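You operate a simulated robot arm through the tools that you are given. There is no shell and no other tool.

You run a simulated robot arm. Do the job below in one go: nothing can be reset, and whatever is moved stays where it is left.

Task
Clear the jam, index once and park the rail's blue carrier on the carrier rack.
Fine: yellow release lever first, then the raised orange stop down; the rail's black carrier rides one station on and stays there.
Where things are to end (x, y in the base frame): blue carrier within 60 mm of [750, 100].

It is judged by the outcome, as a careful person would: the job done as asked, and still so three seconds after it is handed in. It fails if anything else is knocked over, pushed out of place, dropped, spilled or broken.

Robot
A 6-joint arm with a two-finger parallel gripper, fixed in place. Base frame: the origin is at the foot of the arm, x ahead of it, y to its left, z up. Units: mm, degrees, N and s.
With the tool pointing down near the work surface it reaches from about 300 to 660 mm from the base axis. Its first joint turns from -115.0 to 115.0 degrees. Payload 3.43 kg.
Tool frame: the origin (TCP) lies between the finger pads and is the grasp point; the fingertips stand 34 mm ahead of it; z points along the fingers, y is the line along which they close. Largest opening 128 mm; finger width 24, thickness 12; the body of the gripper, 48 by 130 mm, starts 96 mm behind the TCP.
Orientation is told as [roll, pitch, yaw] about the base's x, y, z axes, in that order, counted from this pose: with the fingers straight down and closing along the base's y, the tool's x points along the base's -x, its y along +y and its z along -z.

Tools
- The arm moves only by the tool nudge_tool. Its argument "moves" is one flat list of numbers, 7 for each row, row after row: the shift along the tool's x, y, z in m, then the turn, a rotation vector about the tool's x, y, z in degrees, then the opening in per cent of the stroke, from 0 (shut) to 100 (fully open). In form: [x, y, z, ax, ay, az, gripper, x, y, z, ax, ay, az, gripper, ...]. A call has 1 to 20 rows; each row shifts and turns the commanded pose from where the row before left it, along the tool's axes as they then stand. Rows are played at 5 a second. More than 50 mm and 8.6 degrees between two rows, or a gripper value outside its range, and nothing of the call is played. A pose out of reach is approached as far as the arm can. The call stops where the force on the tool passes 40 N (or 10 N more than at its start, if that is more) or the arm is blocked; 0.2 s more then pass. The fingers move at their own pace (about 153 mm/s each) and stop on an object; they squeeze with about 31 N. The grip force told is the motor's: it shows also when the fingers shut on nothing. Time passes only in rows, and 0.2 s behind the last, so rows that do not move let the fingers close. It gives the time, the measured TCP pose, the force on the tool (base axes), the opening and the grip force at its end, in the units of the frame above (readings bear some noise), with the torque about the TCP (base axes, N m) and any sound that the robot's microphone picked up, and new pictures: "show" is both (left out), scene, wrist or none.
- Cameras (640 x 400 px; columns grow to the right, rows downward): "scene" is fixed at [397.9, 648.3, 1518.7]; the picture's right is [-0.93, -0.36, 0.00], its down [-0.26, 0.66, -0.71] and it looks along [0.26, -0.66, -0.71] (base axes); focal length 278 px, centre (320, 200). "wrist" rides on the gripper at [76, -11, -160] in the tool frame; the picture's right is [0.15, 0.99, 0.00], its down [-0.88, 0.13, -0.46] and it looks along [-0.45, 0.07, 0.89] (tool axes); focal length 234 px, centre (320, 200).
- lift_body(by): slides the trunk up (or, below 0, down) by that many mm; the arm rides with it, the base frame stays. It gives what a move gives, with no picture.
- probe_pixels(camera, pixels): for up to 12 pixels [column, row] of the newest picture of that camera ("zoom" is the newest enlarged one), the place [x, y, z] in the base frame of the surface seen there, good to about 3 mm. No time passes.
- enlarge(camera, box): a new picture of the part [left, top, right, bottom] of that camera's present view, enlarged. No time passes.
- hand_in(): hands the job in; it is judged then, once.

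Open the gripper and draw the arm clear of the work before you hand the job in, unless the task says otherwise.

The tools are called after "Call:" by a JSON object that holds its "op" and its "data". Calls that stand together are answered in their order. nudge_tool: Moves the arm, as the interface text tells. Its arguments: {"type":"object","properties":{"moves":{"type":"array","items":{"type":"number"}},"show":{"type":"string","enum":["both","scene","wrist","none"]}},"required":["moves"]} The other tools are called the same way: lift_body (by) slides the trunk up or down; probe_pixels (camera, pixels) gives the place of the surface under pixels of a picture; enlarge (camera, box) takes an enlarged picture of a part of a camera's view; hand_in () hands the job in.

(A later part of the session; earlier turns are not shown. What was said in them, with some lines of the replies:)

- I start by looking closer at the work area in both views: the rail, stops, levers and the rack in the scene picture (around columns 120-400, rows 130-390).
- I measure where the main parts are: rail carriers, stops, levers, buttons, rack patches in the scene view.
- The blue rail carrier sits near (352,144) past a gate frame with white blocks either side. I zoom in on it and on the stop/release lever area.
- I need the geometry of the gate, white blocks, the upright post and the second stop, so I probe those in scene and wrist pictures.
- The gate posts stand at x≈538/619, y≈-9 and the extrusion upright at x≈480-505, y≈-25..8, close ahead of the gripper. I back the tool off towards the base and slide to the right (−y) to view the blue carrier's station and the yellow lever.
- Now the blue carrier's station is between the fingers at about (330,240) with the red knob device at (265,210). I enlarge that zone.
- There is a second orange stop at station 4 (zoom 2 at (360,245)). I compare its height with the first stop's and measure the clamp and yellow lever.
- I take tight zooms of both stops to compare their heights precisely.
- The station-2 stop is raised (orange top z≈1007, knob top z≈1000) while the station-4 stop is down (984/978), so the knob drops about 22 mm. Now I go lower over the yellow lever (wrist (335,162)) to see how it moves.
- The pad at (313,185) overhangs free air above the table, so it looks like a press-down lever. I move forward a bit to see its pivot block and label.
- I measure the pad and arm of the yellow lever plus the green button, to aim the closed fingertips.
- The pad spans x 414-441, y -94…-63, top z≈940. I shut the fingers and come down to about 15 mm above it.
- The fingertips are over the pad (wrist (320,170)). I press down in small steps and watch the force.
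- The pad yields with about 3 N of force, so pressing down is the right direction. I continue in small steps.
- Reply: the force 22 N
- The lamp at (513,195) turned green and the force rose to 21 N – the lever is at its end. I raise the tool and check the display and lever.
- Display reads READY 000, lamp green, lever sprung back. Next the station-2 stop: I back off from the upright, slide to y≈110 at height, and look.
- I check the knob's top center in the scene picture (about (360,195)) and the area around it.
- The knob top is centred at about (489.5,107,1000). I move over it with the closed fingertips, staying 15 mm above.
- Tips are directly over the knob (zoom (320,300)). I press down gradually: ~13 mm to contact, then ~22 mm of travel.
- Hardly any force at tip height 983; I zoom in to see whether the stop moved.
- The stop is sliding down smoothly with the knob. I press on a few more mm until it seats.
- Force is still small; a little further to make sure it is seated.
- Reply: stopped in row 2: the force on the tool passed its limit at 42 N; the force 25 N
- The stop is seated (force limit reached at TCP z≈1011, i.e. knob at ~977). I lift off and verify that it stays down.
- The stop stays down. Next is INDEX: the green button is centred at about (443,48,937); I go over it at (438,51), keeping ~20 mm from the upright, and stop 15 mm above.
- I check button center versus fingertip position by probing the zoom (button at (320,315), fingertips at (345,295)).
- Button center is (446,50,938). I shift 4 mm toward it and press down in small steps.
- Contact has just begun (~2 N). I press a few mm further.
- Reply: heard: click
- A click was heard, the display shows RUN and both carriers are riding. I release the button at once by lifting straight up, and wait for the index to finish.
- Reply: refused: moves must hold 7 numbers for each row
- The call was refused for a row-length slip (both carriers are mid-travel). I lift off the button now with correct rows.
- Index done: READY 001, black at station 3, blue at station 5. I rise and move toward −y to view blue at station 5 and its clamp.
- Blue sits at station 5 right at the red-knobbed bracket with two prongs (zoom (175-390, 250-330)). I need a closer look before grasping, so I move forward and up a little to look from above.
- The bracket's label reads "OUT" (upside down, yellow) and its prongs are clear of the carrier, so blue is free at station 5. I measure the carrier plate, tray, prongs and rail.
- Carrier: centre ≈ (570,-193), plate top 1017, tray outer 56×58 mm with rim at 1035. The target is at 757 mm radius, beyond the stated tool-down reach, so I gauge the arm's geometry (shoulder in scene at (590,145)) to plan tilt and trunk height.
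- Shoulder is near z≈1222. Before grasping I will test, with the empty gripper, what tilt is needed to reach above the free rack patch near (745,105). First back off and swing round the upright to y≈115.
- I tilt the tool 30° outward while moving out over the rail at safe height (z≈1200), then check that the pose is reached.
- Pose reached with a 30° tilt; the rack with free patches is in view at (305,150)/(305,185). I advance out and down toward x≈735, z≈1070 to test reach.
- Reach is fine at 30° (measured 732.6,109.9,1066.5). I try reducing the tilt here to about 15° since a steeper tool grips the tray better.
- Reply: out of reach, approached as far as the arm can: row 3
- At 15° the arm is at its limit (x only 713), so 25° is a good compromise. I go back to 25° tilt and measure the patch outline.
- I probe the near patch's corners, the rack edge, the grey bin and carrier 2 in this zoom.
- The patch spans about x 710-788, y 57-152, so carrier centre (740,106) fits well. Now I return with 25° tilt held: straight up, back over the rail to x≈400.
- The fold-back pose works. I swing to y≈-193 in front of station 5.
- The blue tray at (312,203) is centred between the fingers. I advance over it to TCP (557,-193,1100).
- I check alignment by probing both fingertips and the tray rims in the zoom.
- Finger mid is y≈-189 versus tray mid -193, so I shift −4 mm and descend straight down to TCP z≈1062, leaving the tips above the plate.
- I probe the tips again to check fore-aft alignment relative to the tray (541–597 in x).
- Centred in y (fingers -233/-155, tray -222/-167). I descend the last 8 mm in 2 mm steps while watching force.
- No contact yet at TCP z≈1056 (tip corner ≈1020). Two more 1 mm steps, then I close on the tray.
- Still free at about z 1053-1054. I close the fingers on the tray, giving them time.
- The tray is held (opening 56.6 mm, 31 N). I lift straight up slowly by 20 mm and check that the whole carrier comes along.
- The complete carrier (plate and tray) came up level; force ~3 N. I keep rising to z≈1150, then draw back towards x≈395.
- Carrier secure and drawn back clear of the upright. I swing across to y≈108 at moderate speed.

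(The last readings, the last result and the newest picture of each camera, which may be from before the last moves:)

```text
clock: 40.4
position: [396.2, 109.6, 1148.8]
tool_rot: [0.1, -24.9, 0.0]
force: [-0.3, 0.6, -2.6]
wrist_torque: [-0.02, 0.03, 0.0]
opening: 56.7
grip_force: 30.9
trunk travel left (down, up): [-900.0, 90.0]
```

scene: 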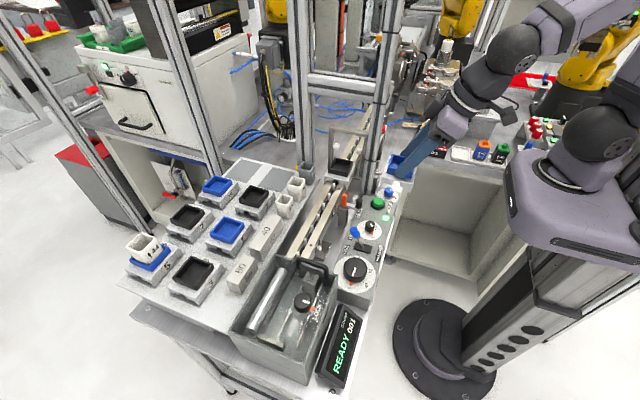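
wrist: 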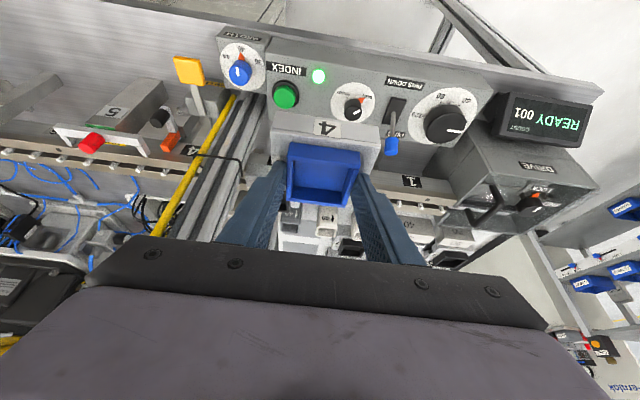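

Holding fine. I carry the carrier outward over the rail at bottom height ≈1083 (black carrier rim 1035, bins 1027) to x≈660.

Call:
{"op": "nudge_tool", "data": {"moves": [-0.0181, 0, 0.0085, 0, 0, 0, 0, -0.0299, 0, 0.01395, 0, 0, 0, 0, -0.0299, 0, 0.01395, 0, 0, 0, 0, -0.0299, 0, 0.01395, 0, 0, 0, 0, -0.0299, 0, 0.01395, 0, 0, 0, 0, -0.0299, 0, 0.01395, 0, 0, 0, 0, -0.0299, 0, 0.01395, 0, 0, 0, 0, -0.0272, 0, 0.0127, 0, 0, 0, 0, -0.0145, 0, 0.0068, 0, 0, 0, 0], "show": "both"}}

```text
clock: 42.4
position: [657.4, 107.6, 1150.3]
tool_rot: [0.1, -24.8, 0.1]
force: [-0.5, 0.6, -3.2]
wrist_torque: [0.02, 0.03, 0.0]
opening: 56.7
grip_force: 31.0
trunk travel left (down, up): [-900.0, 90.0]
```

scene: 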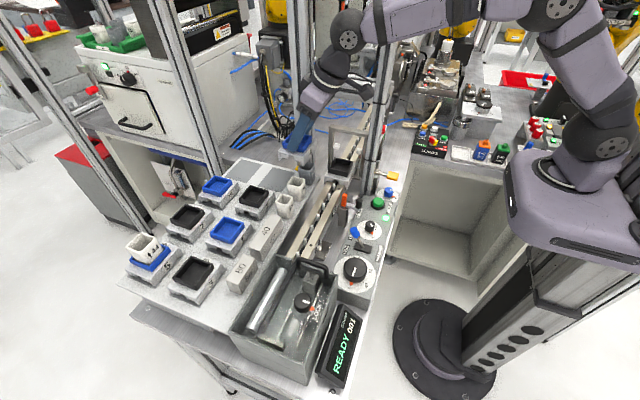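
wrist: 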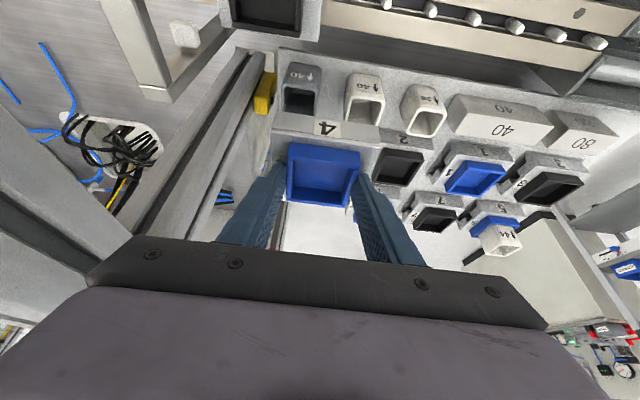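

On track at x=657. I go diagonally out and down to TCP (727,108,1090).

Call:
{"op": "nudge_tool", "data": {"moves": [-0.0166, 0, 0.0137, 0, 0, 0, 0, -0.0166, 0, 0.0137, 0, 0, 0, 0, -0.0137, 0, 0.0263, 0, 0, 0, 0, -0.0137, 0, 0.0263, 0, 0, 0, 0], "show": "both"}}

Call:
{"op": "enlarge", "data": {"camera": "wrist", "box": [200, 40, 440, 240]}}

```text
clock: 43.4
position: [746.2, 109.0, 1099.9]
tool_rot: [0.2, -24.8, 0.0]
force: [0.4, -0.1, -2.3]
wrist_torque: [-0.01, 0.1, 0.01]
opening: 56.6
grip_force: 31.2
trunk travel left (down, up): [-900.0, 90.0]
```

scene: 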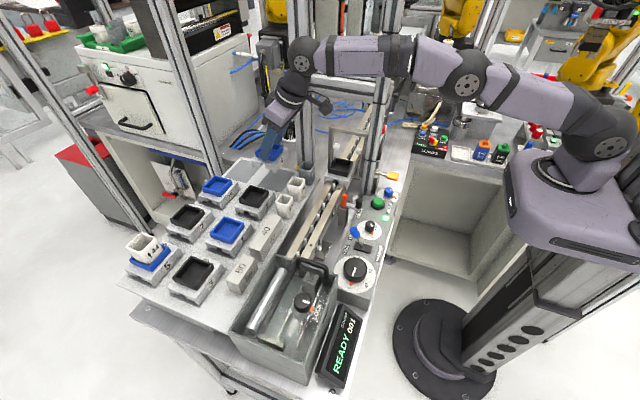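
wrist: 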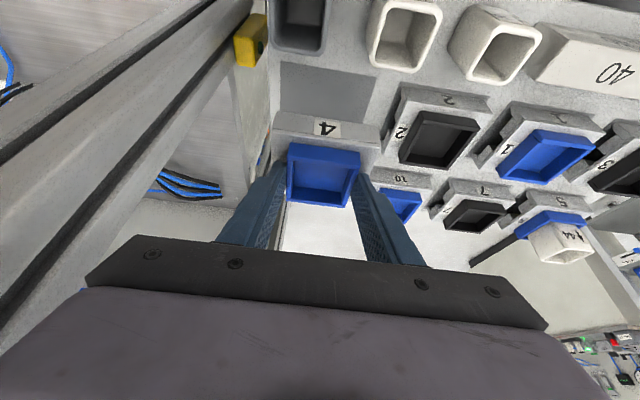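

```text
2.00 times, centred on (320, 140) of wrist
```

zoom: 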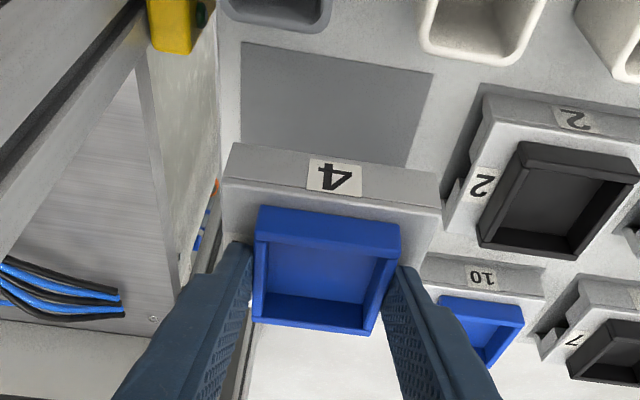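

TCP ended at x=746 (a bit further than planned), so the carrier is at x≈759. I come back ~17 mm while descending 30 mm, still clear of the rack surface.

Call:
{"op": "nudge_tool", "data": {"moves": [0.014, 0, 0.01, 0, 0, 0, 0, 0.0141, -0.001, 0.01, 0, 0, 0, 0], "show": "both"}}

Call:
{"op": "enlarge", "data": {"camera": "wrist", "box": [200, 40, 440, 240]}}

Call:
{"op": "probe_pixels", "data": {"camera": "zoom", "pixels": [[240, 190], [425, 215], [330, 160], [320, 270], [265, 210], [390, 230], [330, 330], [240, 170], [430, 195], [265, 280], [385, 290], [300, 90]]}}

```text
clock: 44.0
position: [729.1, 106.7, 1072.8]
tool_rot: [0.0, -25.0, -0.1]
force: [-1.3, 0.5, -2.7]
wrist_torque: [0.03, 0.04, 0.0]
opening: 56.7
grip_force: 31.6
trunk travel left (down, up): [-900.0, 90.0]
```

scene: 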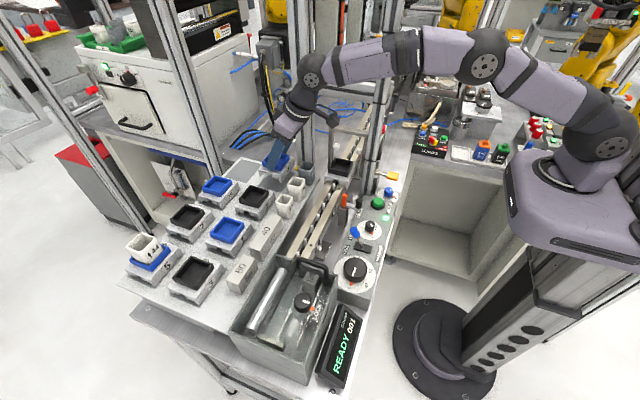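
wrist: 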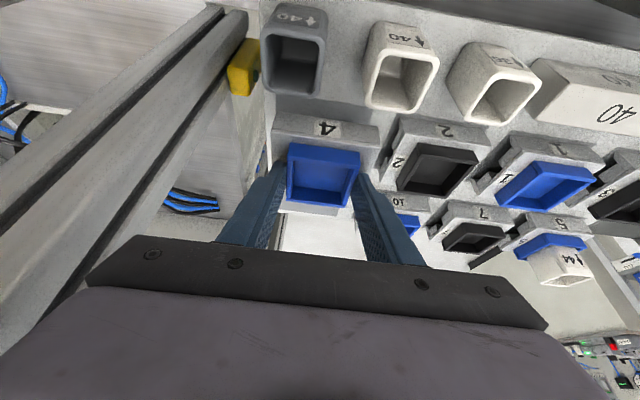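

```text
2.00 times, centred on (320, 140) of wrist
```

zoom: 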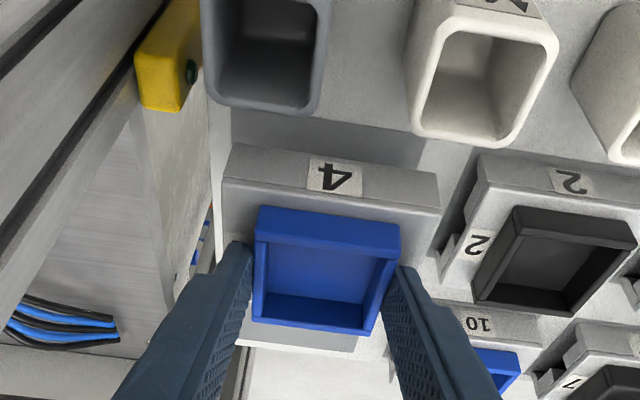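

```text
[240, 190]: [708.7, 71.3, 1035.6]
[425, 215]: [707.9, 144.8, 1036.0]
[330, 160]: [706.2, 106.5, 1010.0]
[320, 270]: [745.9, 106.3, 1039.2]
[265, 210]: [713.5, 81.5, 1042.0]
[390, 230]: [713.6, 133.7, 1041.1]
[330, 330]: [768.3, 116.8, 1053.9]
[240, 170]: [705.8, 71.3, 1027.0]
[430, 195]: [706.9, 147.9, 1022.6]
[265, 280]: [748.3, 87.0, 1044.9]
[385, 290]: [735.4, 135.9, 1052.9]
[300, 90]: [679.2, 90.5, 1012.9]
```

The held carrier is level and centred at about (741,107), above the patch, clear of bins (x≤679) and carrier 2. I descend 30 mm.

Call:
{"op": "nudge_tool", "data": {"moves": [0.0042, 0, 0.0091, 0, 0, 0, 0, 0.0042, 0, 0.0091, 0, 0, 0, 0, 0.0034, 0, 0.0072, 0, 0, 0, 0], "show": "both"}}

Call:
{"op": "enlarge", "data": {"camera": "scene", "box": [230, 130, 340, 210]}}

```text
clock: 44.8
position: [731.4, 106.8, 1044.0]
tool_rot: [0.0, -24.9, 0.0]
force: [-0.2, -1.1, -2.9]
wrist_torque: [0.01, 0.04, 0.02]
opening: 56.7
grip_force: 30.5
trunk travel left (down, up): [-900.0, 90.0]
```

scene: 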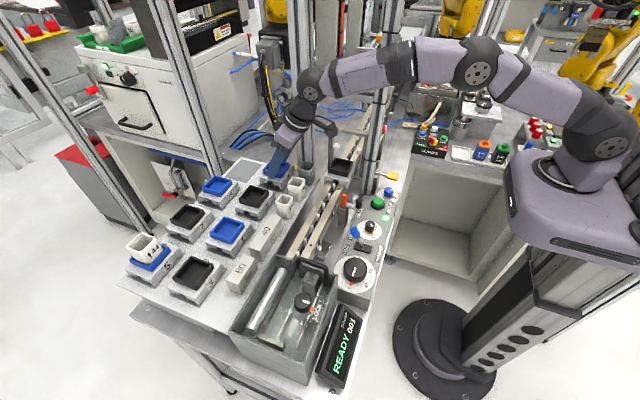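
wrist: 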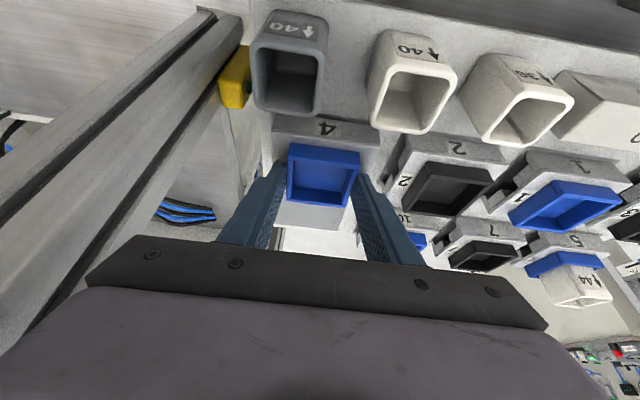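

```text
5.00 times, centred on (285, 170) of scene
```

zoom: 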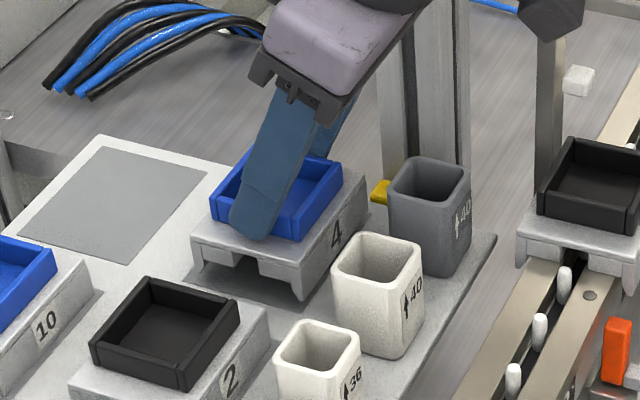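

The carrier hovers a few mm above the patch, level. I lower it in 2 mm steps to touchdown.

Call:
{"op": "nudge_tool", "data": {"moves": [0.0008, 0, 0.0018, 0, 0, 0, 0, 0.0008, 0, 0.0018, 0, 0, 0, 0, 0.0006, 0, 0.0013, 0, 0, 0, 0], "show": "none"}}

```text
clock: 45.6
position: [730.4, 108.4, 1039.1]
tool_rot: [0.1, -25.0, 0.0]
force: [0.5, 0.5, -3.2]
wrist_torque: [0.01, 0.04, 0.01]
opening: 56.6
grip_force: 31.2
trunk travel left (down, up): [-900.0, 90.0]
```

Still hanging free (force −3 N). I continue in 1 mm steps.

Call:
{"op": "nudge_tool", "data": {"moves": [0.0004, 0, 0.0009, 0, 0, 0, 0, 0.0004, 0, 0.0009, 0, 0, 0, 0], "show": "none"}}

```text
clock: 46.2
position: [731.5, 108.2, 1037.4]
tool_rot: [0.1, -24.9, 0.0]
force: [-0.8, 0.4, -2.7]
wrist_torque: [-0.01, 0.05, -0.03]
opening: 56.5
grip_force: 31.1
trunk travel left (down, up): [-900.0, 90.0]
```

Still no contact; another 2 mm in 1 mm steps.

Call:
{"op": "nudge_tool", "data": {"moves": [0.0004, 0, 0.0009, 0, 0, 0, 0, 0.0004, 0, 0.0009, 0, 0, 0, 0], "show": "scene"}}

Call:
{"op": "enlarge", "data": {"camera": "scene", "box": [250, 145, 310, 185]}}

```text
clock: 46.8
position: [729.9, 107.3, 1036.0]
tool_rot: [0.1, -24.9, 0.0]
force: [-0.4, 0.9, -3.8]
wrist_torque: [0.0, 0.02, -0.01]
opening: 56.8
grip_force: 30.9
trunk travel left (down, up): [-900.0, 90.0]
```

scene: 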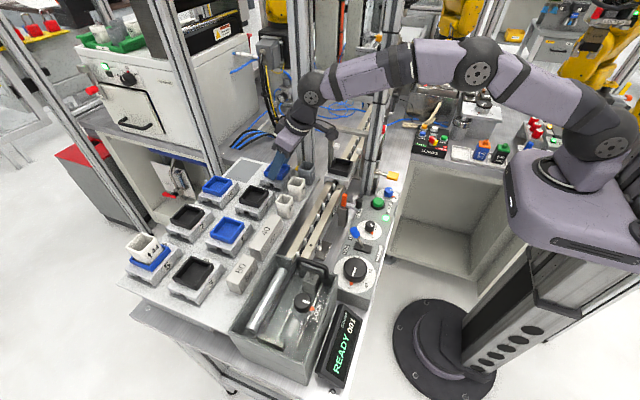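

```text
10.00 times, centred on (280, 165) of scene
```

zoom: 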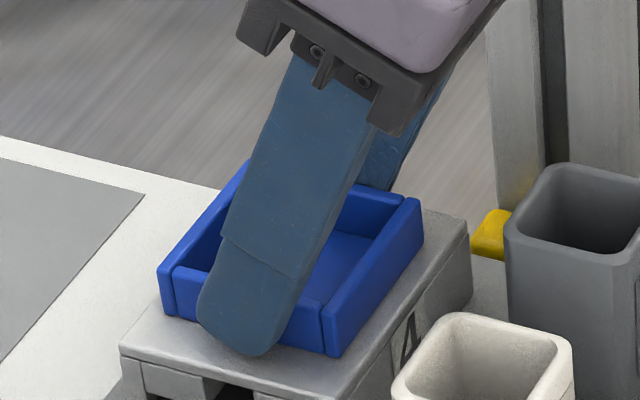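

I probe the plate top height to know how much is left (expected 999.5 when seated).

Call:
{"op": "probe_pixels", "data": {"camera": "zoom", "pixels": [[140, 340], [300, 370], [440, 240], [440, 330], [360, 350], [60, 220], [240, 383]]}}

Call:
{"op": "probe_pixels", "data": {"camera": "scene", "pixels": [[240, 206], [262, 209], [268, 200], [213, 196], [234, 188]]}}

```text
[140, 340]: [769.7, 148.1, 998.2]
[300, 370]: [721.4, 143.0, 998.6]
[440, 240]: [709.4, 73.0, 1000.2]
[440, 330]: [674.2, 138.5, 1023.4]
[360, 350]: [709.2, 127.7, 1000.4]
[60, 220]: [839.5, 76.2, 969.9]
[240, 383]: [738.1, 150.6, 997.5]
```

```text
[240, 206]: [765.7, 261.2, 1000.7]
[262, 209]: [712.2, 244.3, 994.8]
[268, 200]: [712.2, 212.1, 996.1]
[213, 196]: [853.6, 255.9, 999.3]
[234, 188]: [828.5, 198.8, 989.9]
```

Plate top ≈ 999, the same as the parked carriers, so touchdown is imminent. I go on in 1 mm steps until the force changes.

Call:
{"op": "nudge_tool", "data": {"moves": [0.0004, 0, 0.0009, 0, 0, 0, 0], "show": "none"}}

```text
clock: 47.2
position: [730.2, 107.0, 1033.5]
tool_rot: [0.1, -25.0, -0.1]
force: [-0.7, 1.1, -0.9]
wrist_torque: [-0.06, -0.03, -0.02]
opening: 56.6
grip_force: 30.3
trunk travel left (down, up): [-900.0, 90.0]
```

The load is coming off (−0.9 N): first contact. One more mm.

Call:
{"op": "nudge_tool", "data": {"moves": [0.0004, 0, 0.0009, 0, 0, 0, 0], "show": "none"}}

```text
clock: 47.6
position: [730.1, 106.9, 1034.5]
tool_rot: [0.1, -25.2, 0.0]
force: [0.7, 1.8, 2.5]
wrist_torque: [-0.23, 0.17, -0.03]
opening: 56.5
grip_force: 31.7
trunk travel left (down, up): [-900.0, 90.0]
```

The carrier now rests on the rack (force reversed to +2.5 N). I open the fingers modestly, staying in place.

Call:
{"op": "nudge_tool", "data": {"moves": [0, 0, 0, 0, 0, 0, 50, 0, 0, 0, 0, 0, 0, 60, 0, 0, 0, 0, 0, 0, 60], "show": "both"}}

Call:
{"op": "enlarge", "data": {"camera": "wrist", "box": [200, 40, 440, 240]}}

```text
clock: 48.4
position: [730.9, 107.1, 1035.0]
tool_rot: [0.0, -25.0, 0.1]
force: [1.3, 0.8, 3.7]
wrist_torque: [-0.14, -0.03, 0.04]
opening: 76.2
grip_force: 0.0
trunk travel left (down, up): [-900.0, 90.0]
```

scene: 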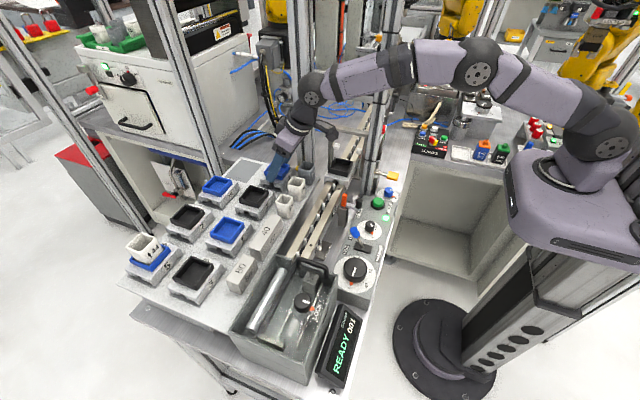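
wrist: 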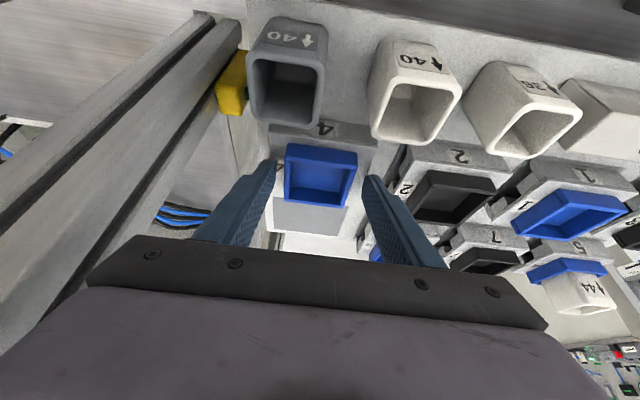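

```text
2.00 times, centred on (320, 140) of wrist
```

zoom: 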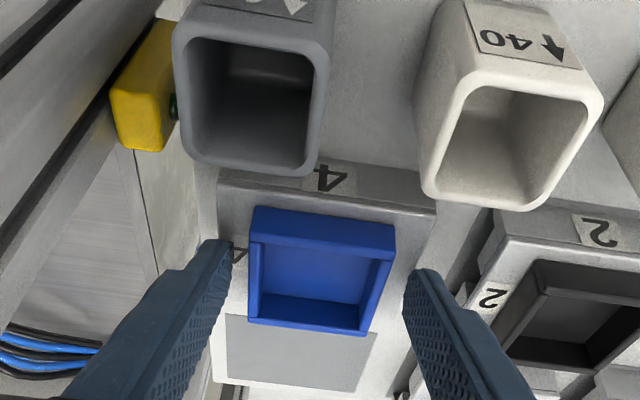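

The carrier stays put as the fingers open. I withdraw along the tool axis, then straight up.

Call:
{"op": "nudge_tool", "data": {"moves": [0, 0, -0.005, 0, 0, 0, 60, 0, 0, -0.015, 0, 0, 0, 60, 0, 0, -0.025, 0, 0, 0, 60, -0.0127, 0, -0.0272, 0, 0, 0, 60, -0.0169, 0, -0.03625, 0, 0, 0, 60], "show": "both"}}

Call:
{"op": "enlarge", "data": {"camera": "wrist", "box": [200, 40, 440, 240]}}

Call:
{"op": "enlarge", "data": {"camera": "scene", "box": [220, 130, 400, 243]}}

```text
clock: 49.6
position: [711.4, 106.6, 1144.7]
tool_rot: [0.1, -25.0, -0.1]
force: [0.0, 0.6, 0.0]
wrist_torque: [0.0, -0.04, -0.02]
opening: 76.5
grip_force: 0.0
trunk travel left (down, up): [-900.0, 90.0]
```

scene: 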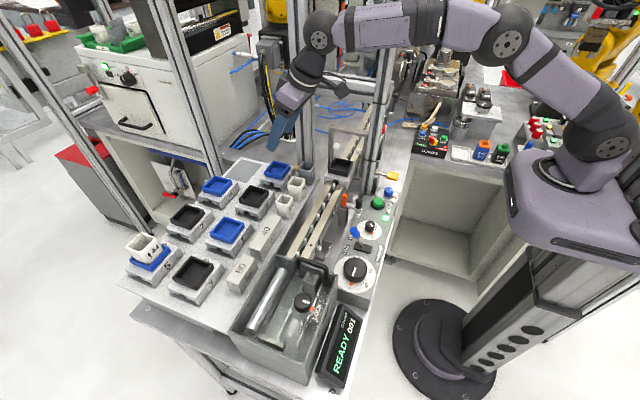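
wrist: 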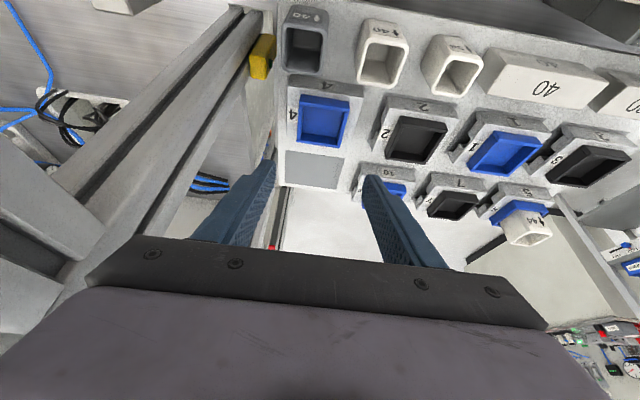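

```text
2.00 times, centred on (320, 140) of wrist
```

zoom: 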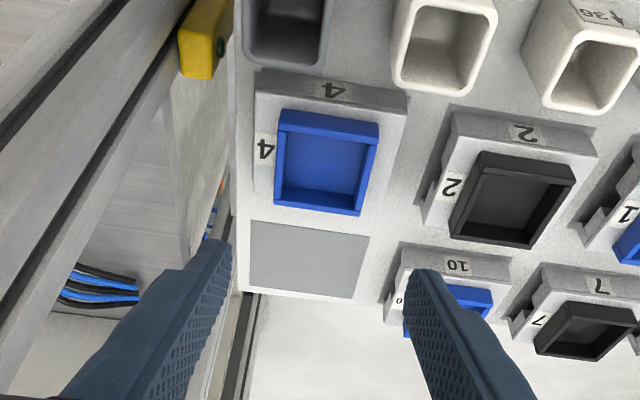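

```text
3.54 times, centred on (310, 186) of scene
```

zoom: 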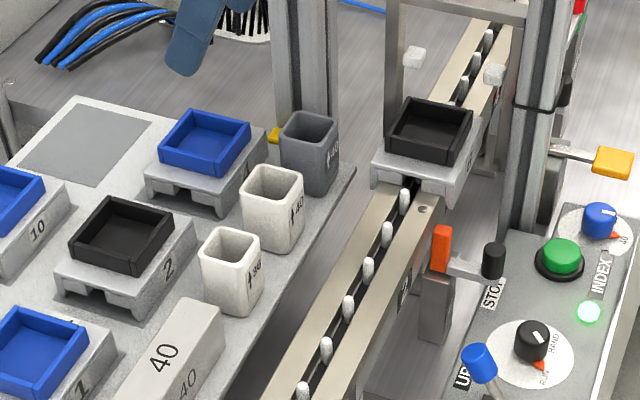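

Blue is parked, aligned like its neighbours. I verify positions of blue, black and the stop from the zoom.

Call:
{"op": "probe_pixels", "data": {"camera": "zoom", "pixels": [[205, 145], [430, 130], [442, 232], [495, 248], [612, 160], [320, 170], [270, 205], [230, 250]]}}

Call:
{"op": "enlarge", "data": {"camera": "scene", "box": [300, 300, 380, 390]}}

```text
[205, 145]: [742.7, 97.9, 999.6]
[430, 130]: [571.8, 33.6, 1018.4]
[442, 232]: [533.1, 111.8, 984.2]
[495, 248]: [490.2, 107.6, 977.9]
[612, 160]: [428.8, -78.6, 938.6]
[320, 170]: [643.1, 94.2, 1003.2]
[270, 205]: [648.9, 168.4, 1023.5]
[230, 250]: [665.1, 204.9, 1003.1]
```

```text
4.44 times, centred on (340, 345) of scene
```

zoom: 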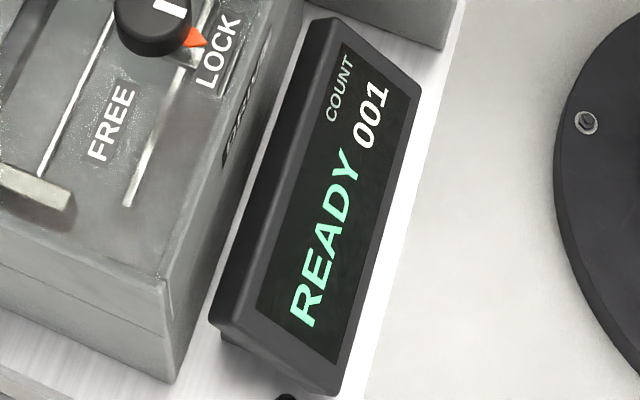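

Everything matches: blue at ≈(742,105), black at station 3 (≈570,34), stop down (984), READY 001. I draw the arm back clear of the work with the gripper open.

Call:
{"op": "nudge_tool", "data": {"moves": [0.0408, 0, -0.019, 0, 0, 0, 60, 0.0408, 0, -0.019, 0, 0, 0, 60, 0.0408, 0, -0.019, 0, 0, 0, 60, 0.0408, 0, -0.019, 0, 0, 0, 60, 0.0408, 0, -0.019, 0, 0, 0, 60, 0.0408, 0, -0.019, 0, 0, 0, 60, 0.0408, 0, -0.019, 0, 0, 0, 80, 0, 0, -0.03, 0, 8, 0, 100, 0, 0, -0.03, 0, 8, 0, 100, 0, 0, -0.03, 0, 8, 0, 100, 0, 0, 0, 0, 0, 0, 100], "show": "both"}}

Call:
{"op": "enlarge", "data": {"camera": "scene", "box": [110, 130, 400, 390]}}

```text
clock: 52.0
position: [370.0, 109.6, 1230.4]
tool_rot: [0.2, -0.9, 0.0]
force: [-1.0, 0.5, -0.5]
wrist_torque: [0.01, -0.01, 0.0]
opening: 128.0
grip_force: 0.0
trunk travel left (down, up): [-900.0, 90.0]
```

scene: 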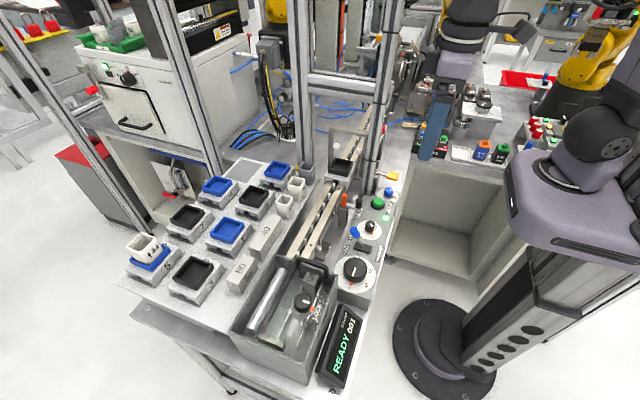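
wrist: 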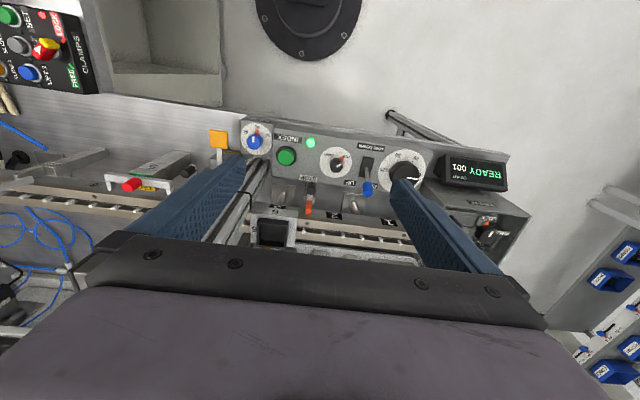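

```text
1.54 times, centred on (255, 260) of scene
```

zoom: 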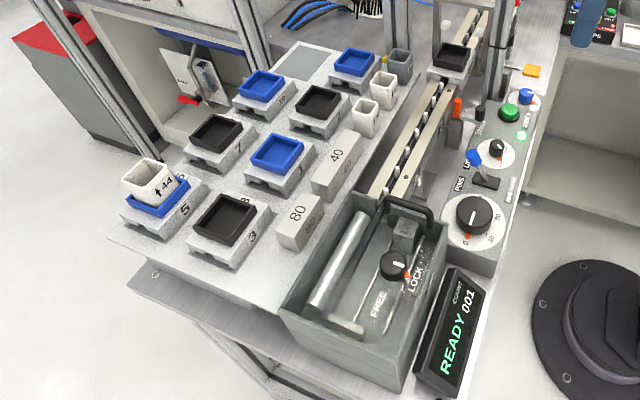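

The arm is clear with the gripper open, the display shows READY 001, black stands at station 3, blue sits on the rack at about (742,105), and nothing else has moved. I hand the job in.

Call:
{"op": "hand_in", "data": {}}

```text
The job is handed in.
```

The job is done and handed in: the jam is cleared, the rail was indexed once, and the blue carrier is parked on the rack.

- **Jam:** I pressed the yellow release lever first, and the display went from JAM to READY. I then pushed the raised orange stop down, and it stayed down.
- **Index:** one press of the green INDEX button. The count reads 001, and the black carrier moved from station 2 to station 3 and stayed there.
- **Blue carrier:** the index also carried it from station 4 to station 5. I lifted it from there and set it level on the free rack patch, centred at about [742, 105], roughly 10 mm from the target.

In the last pictures nothing else looked moved or knocked over. The gripper is open and the arm is clear of the work.
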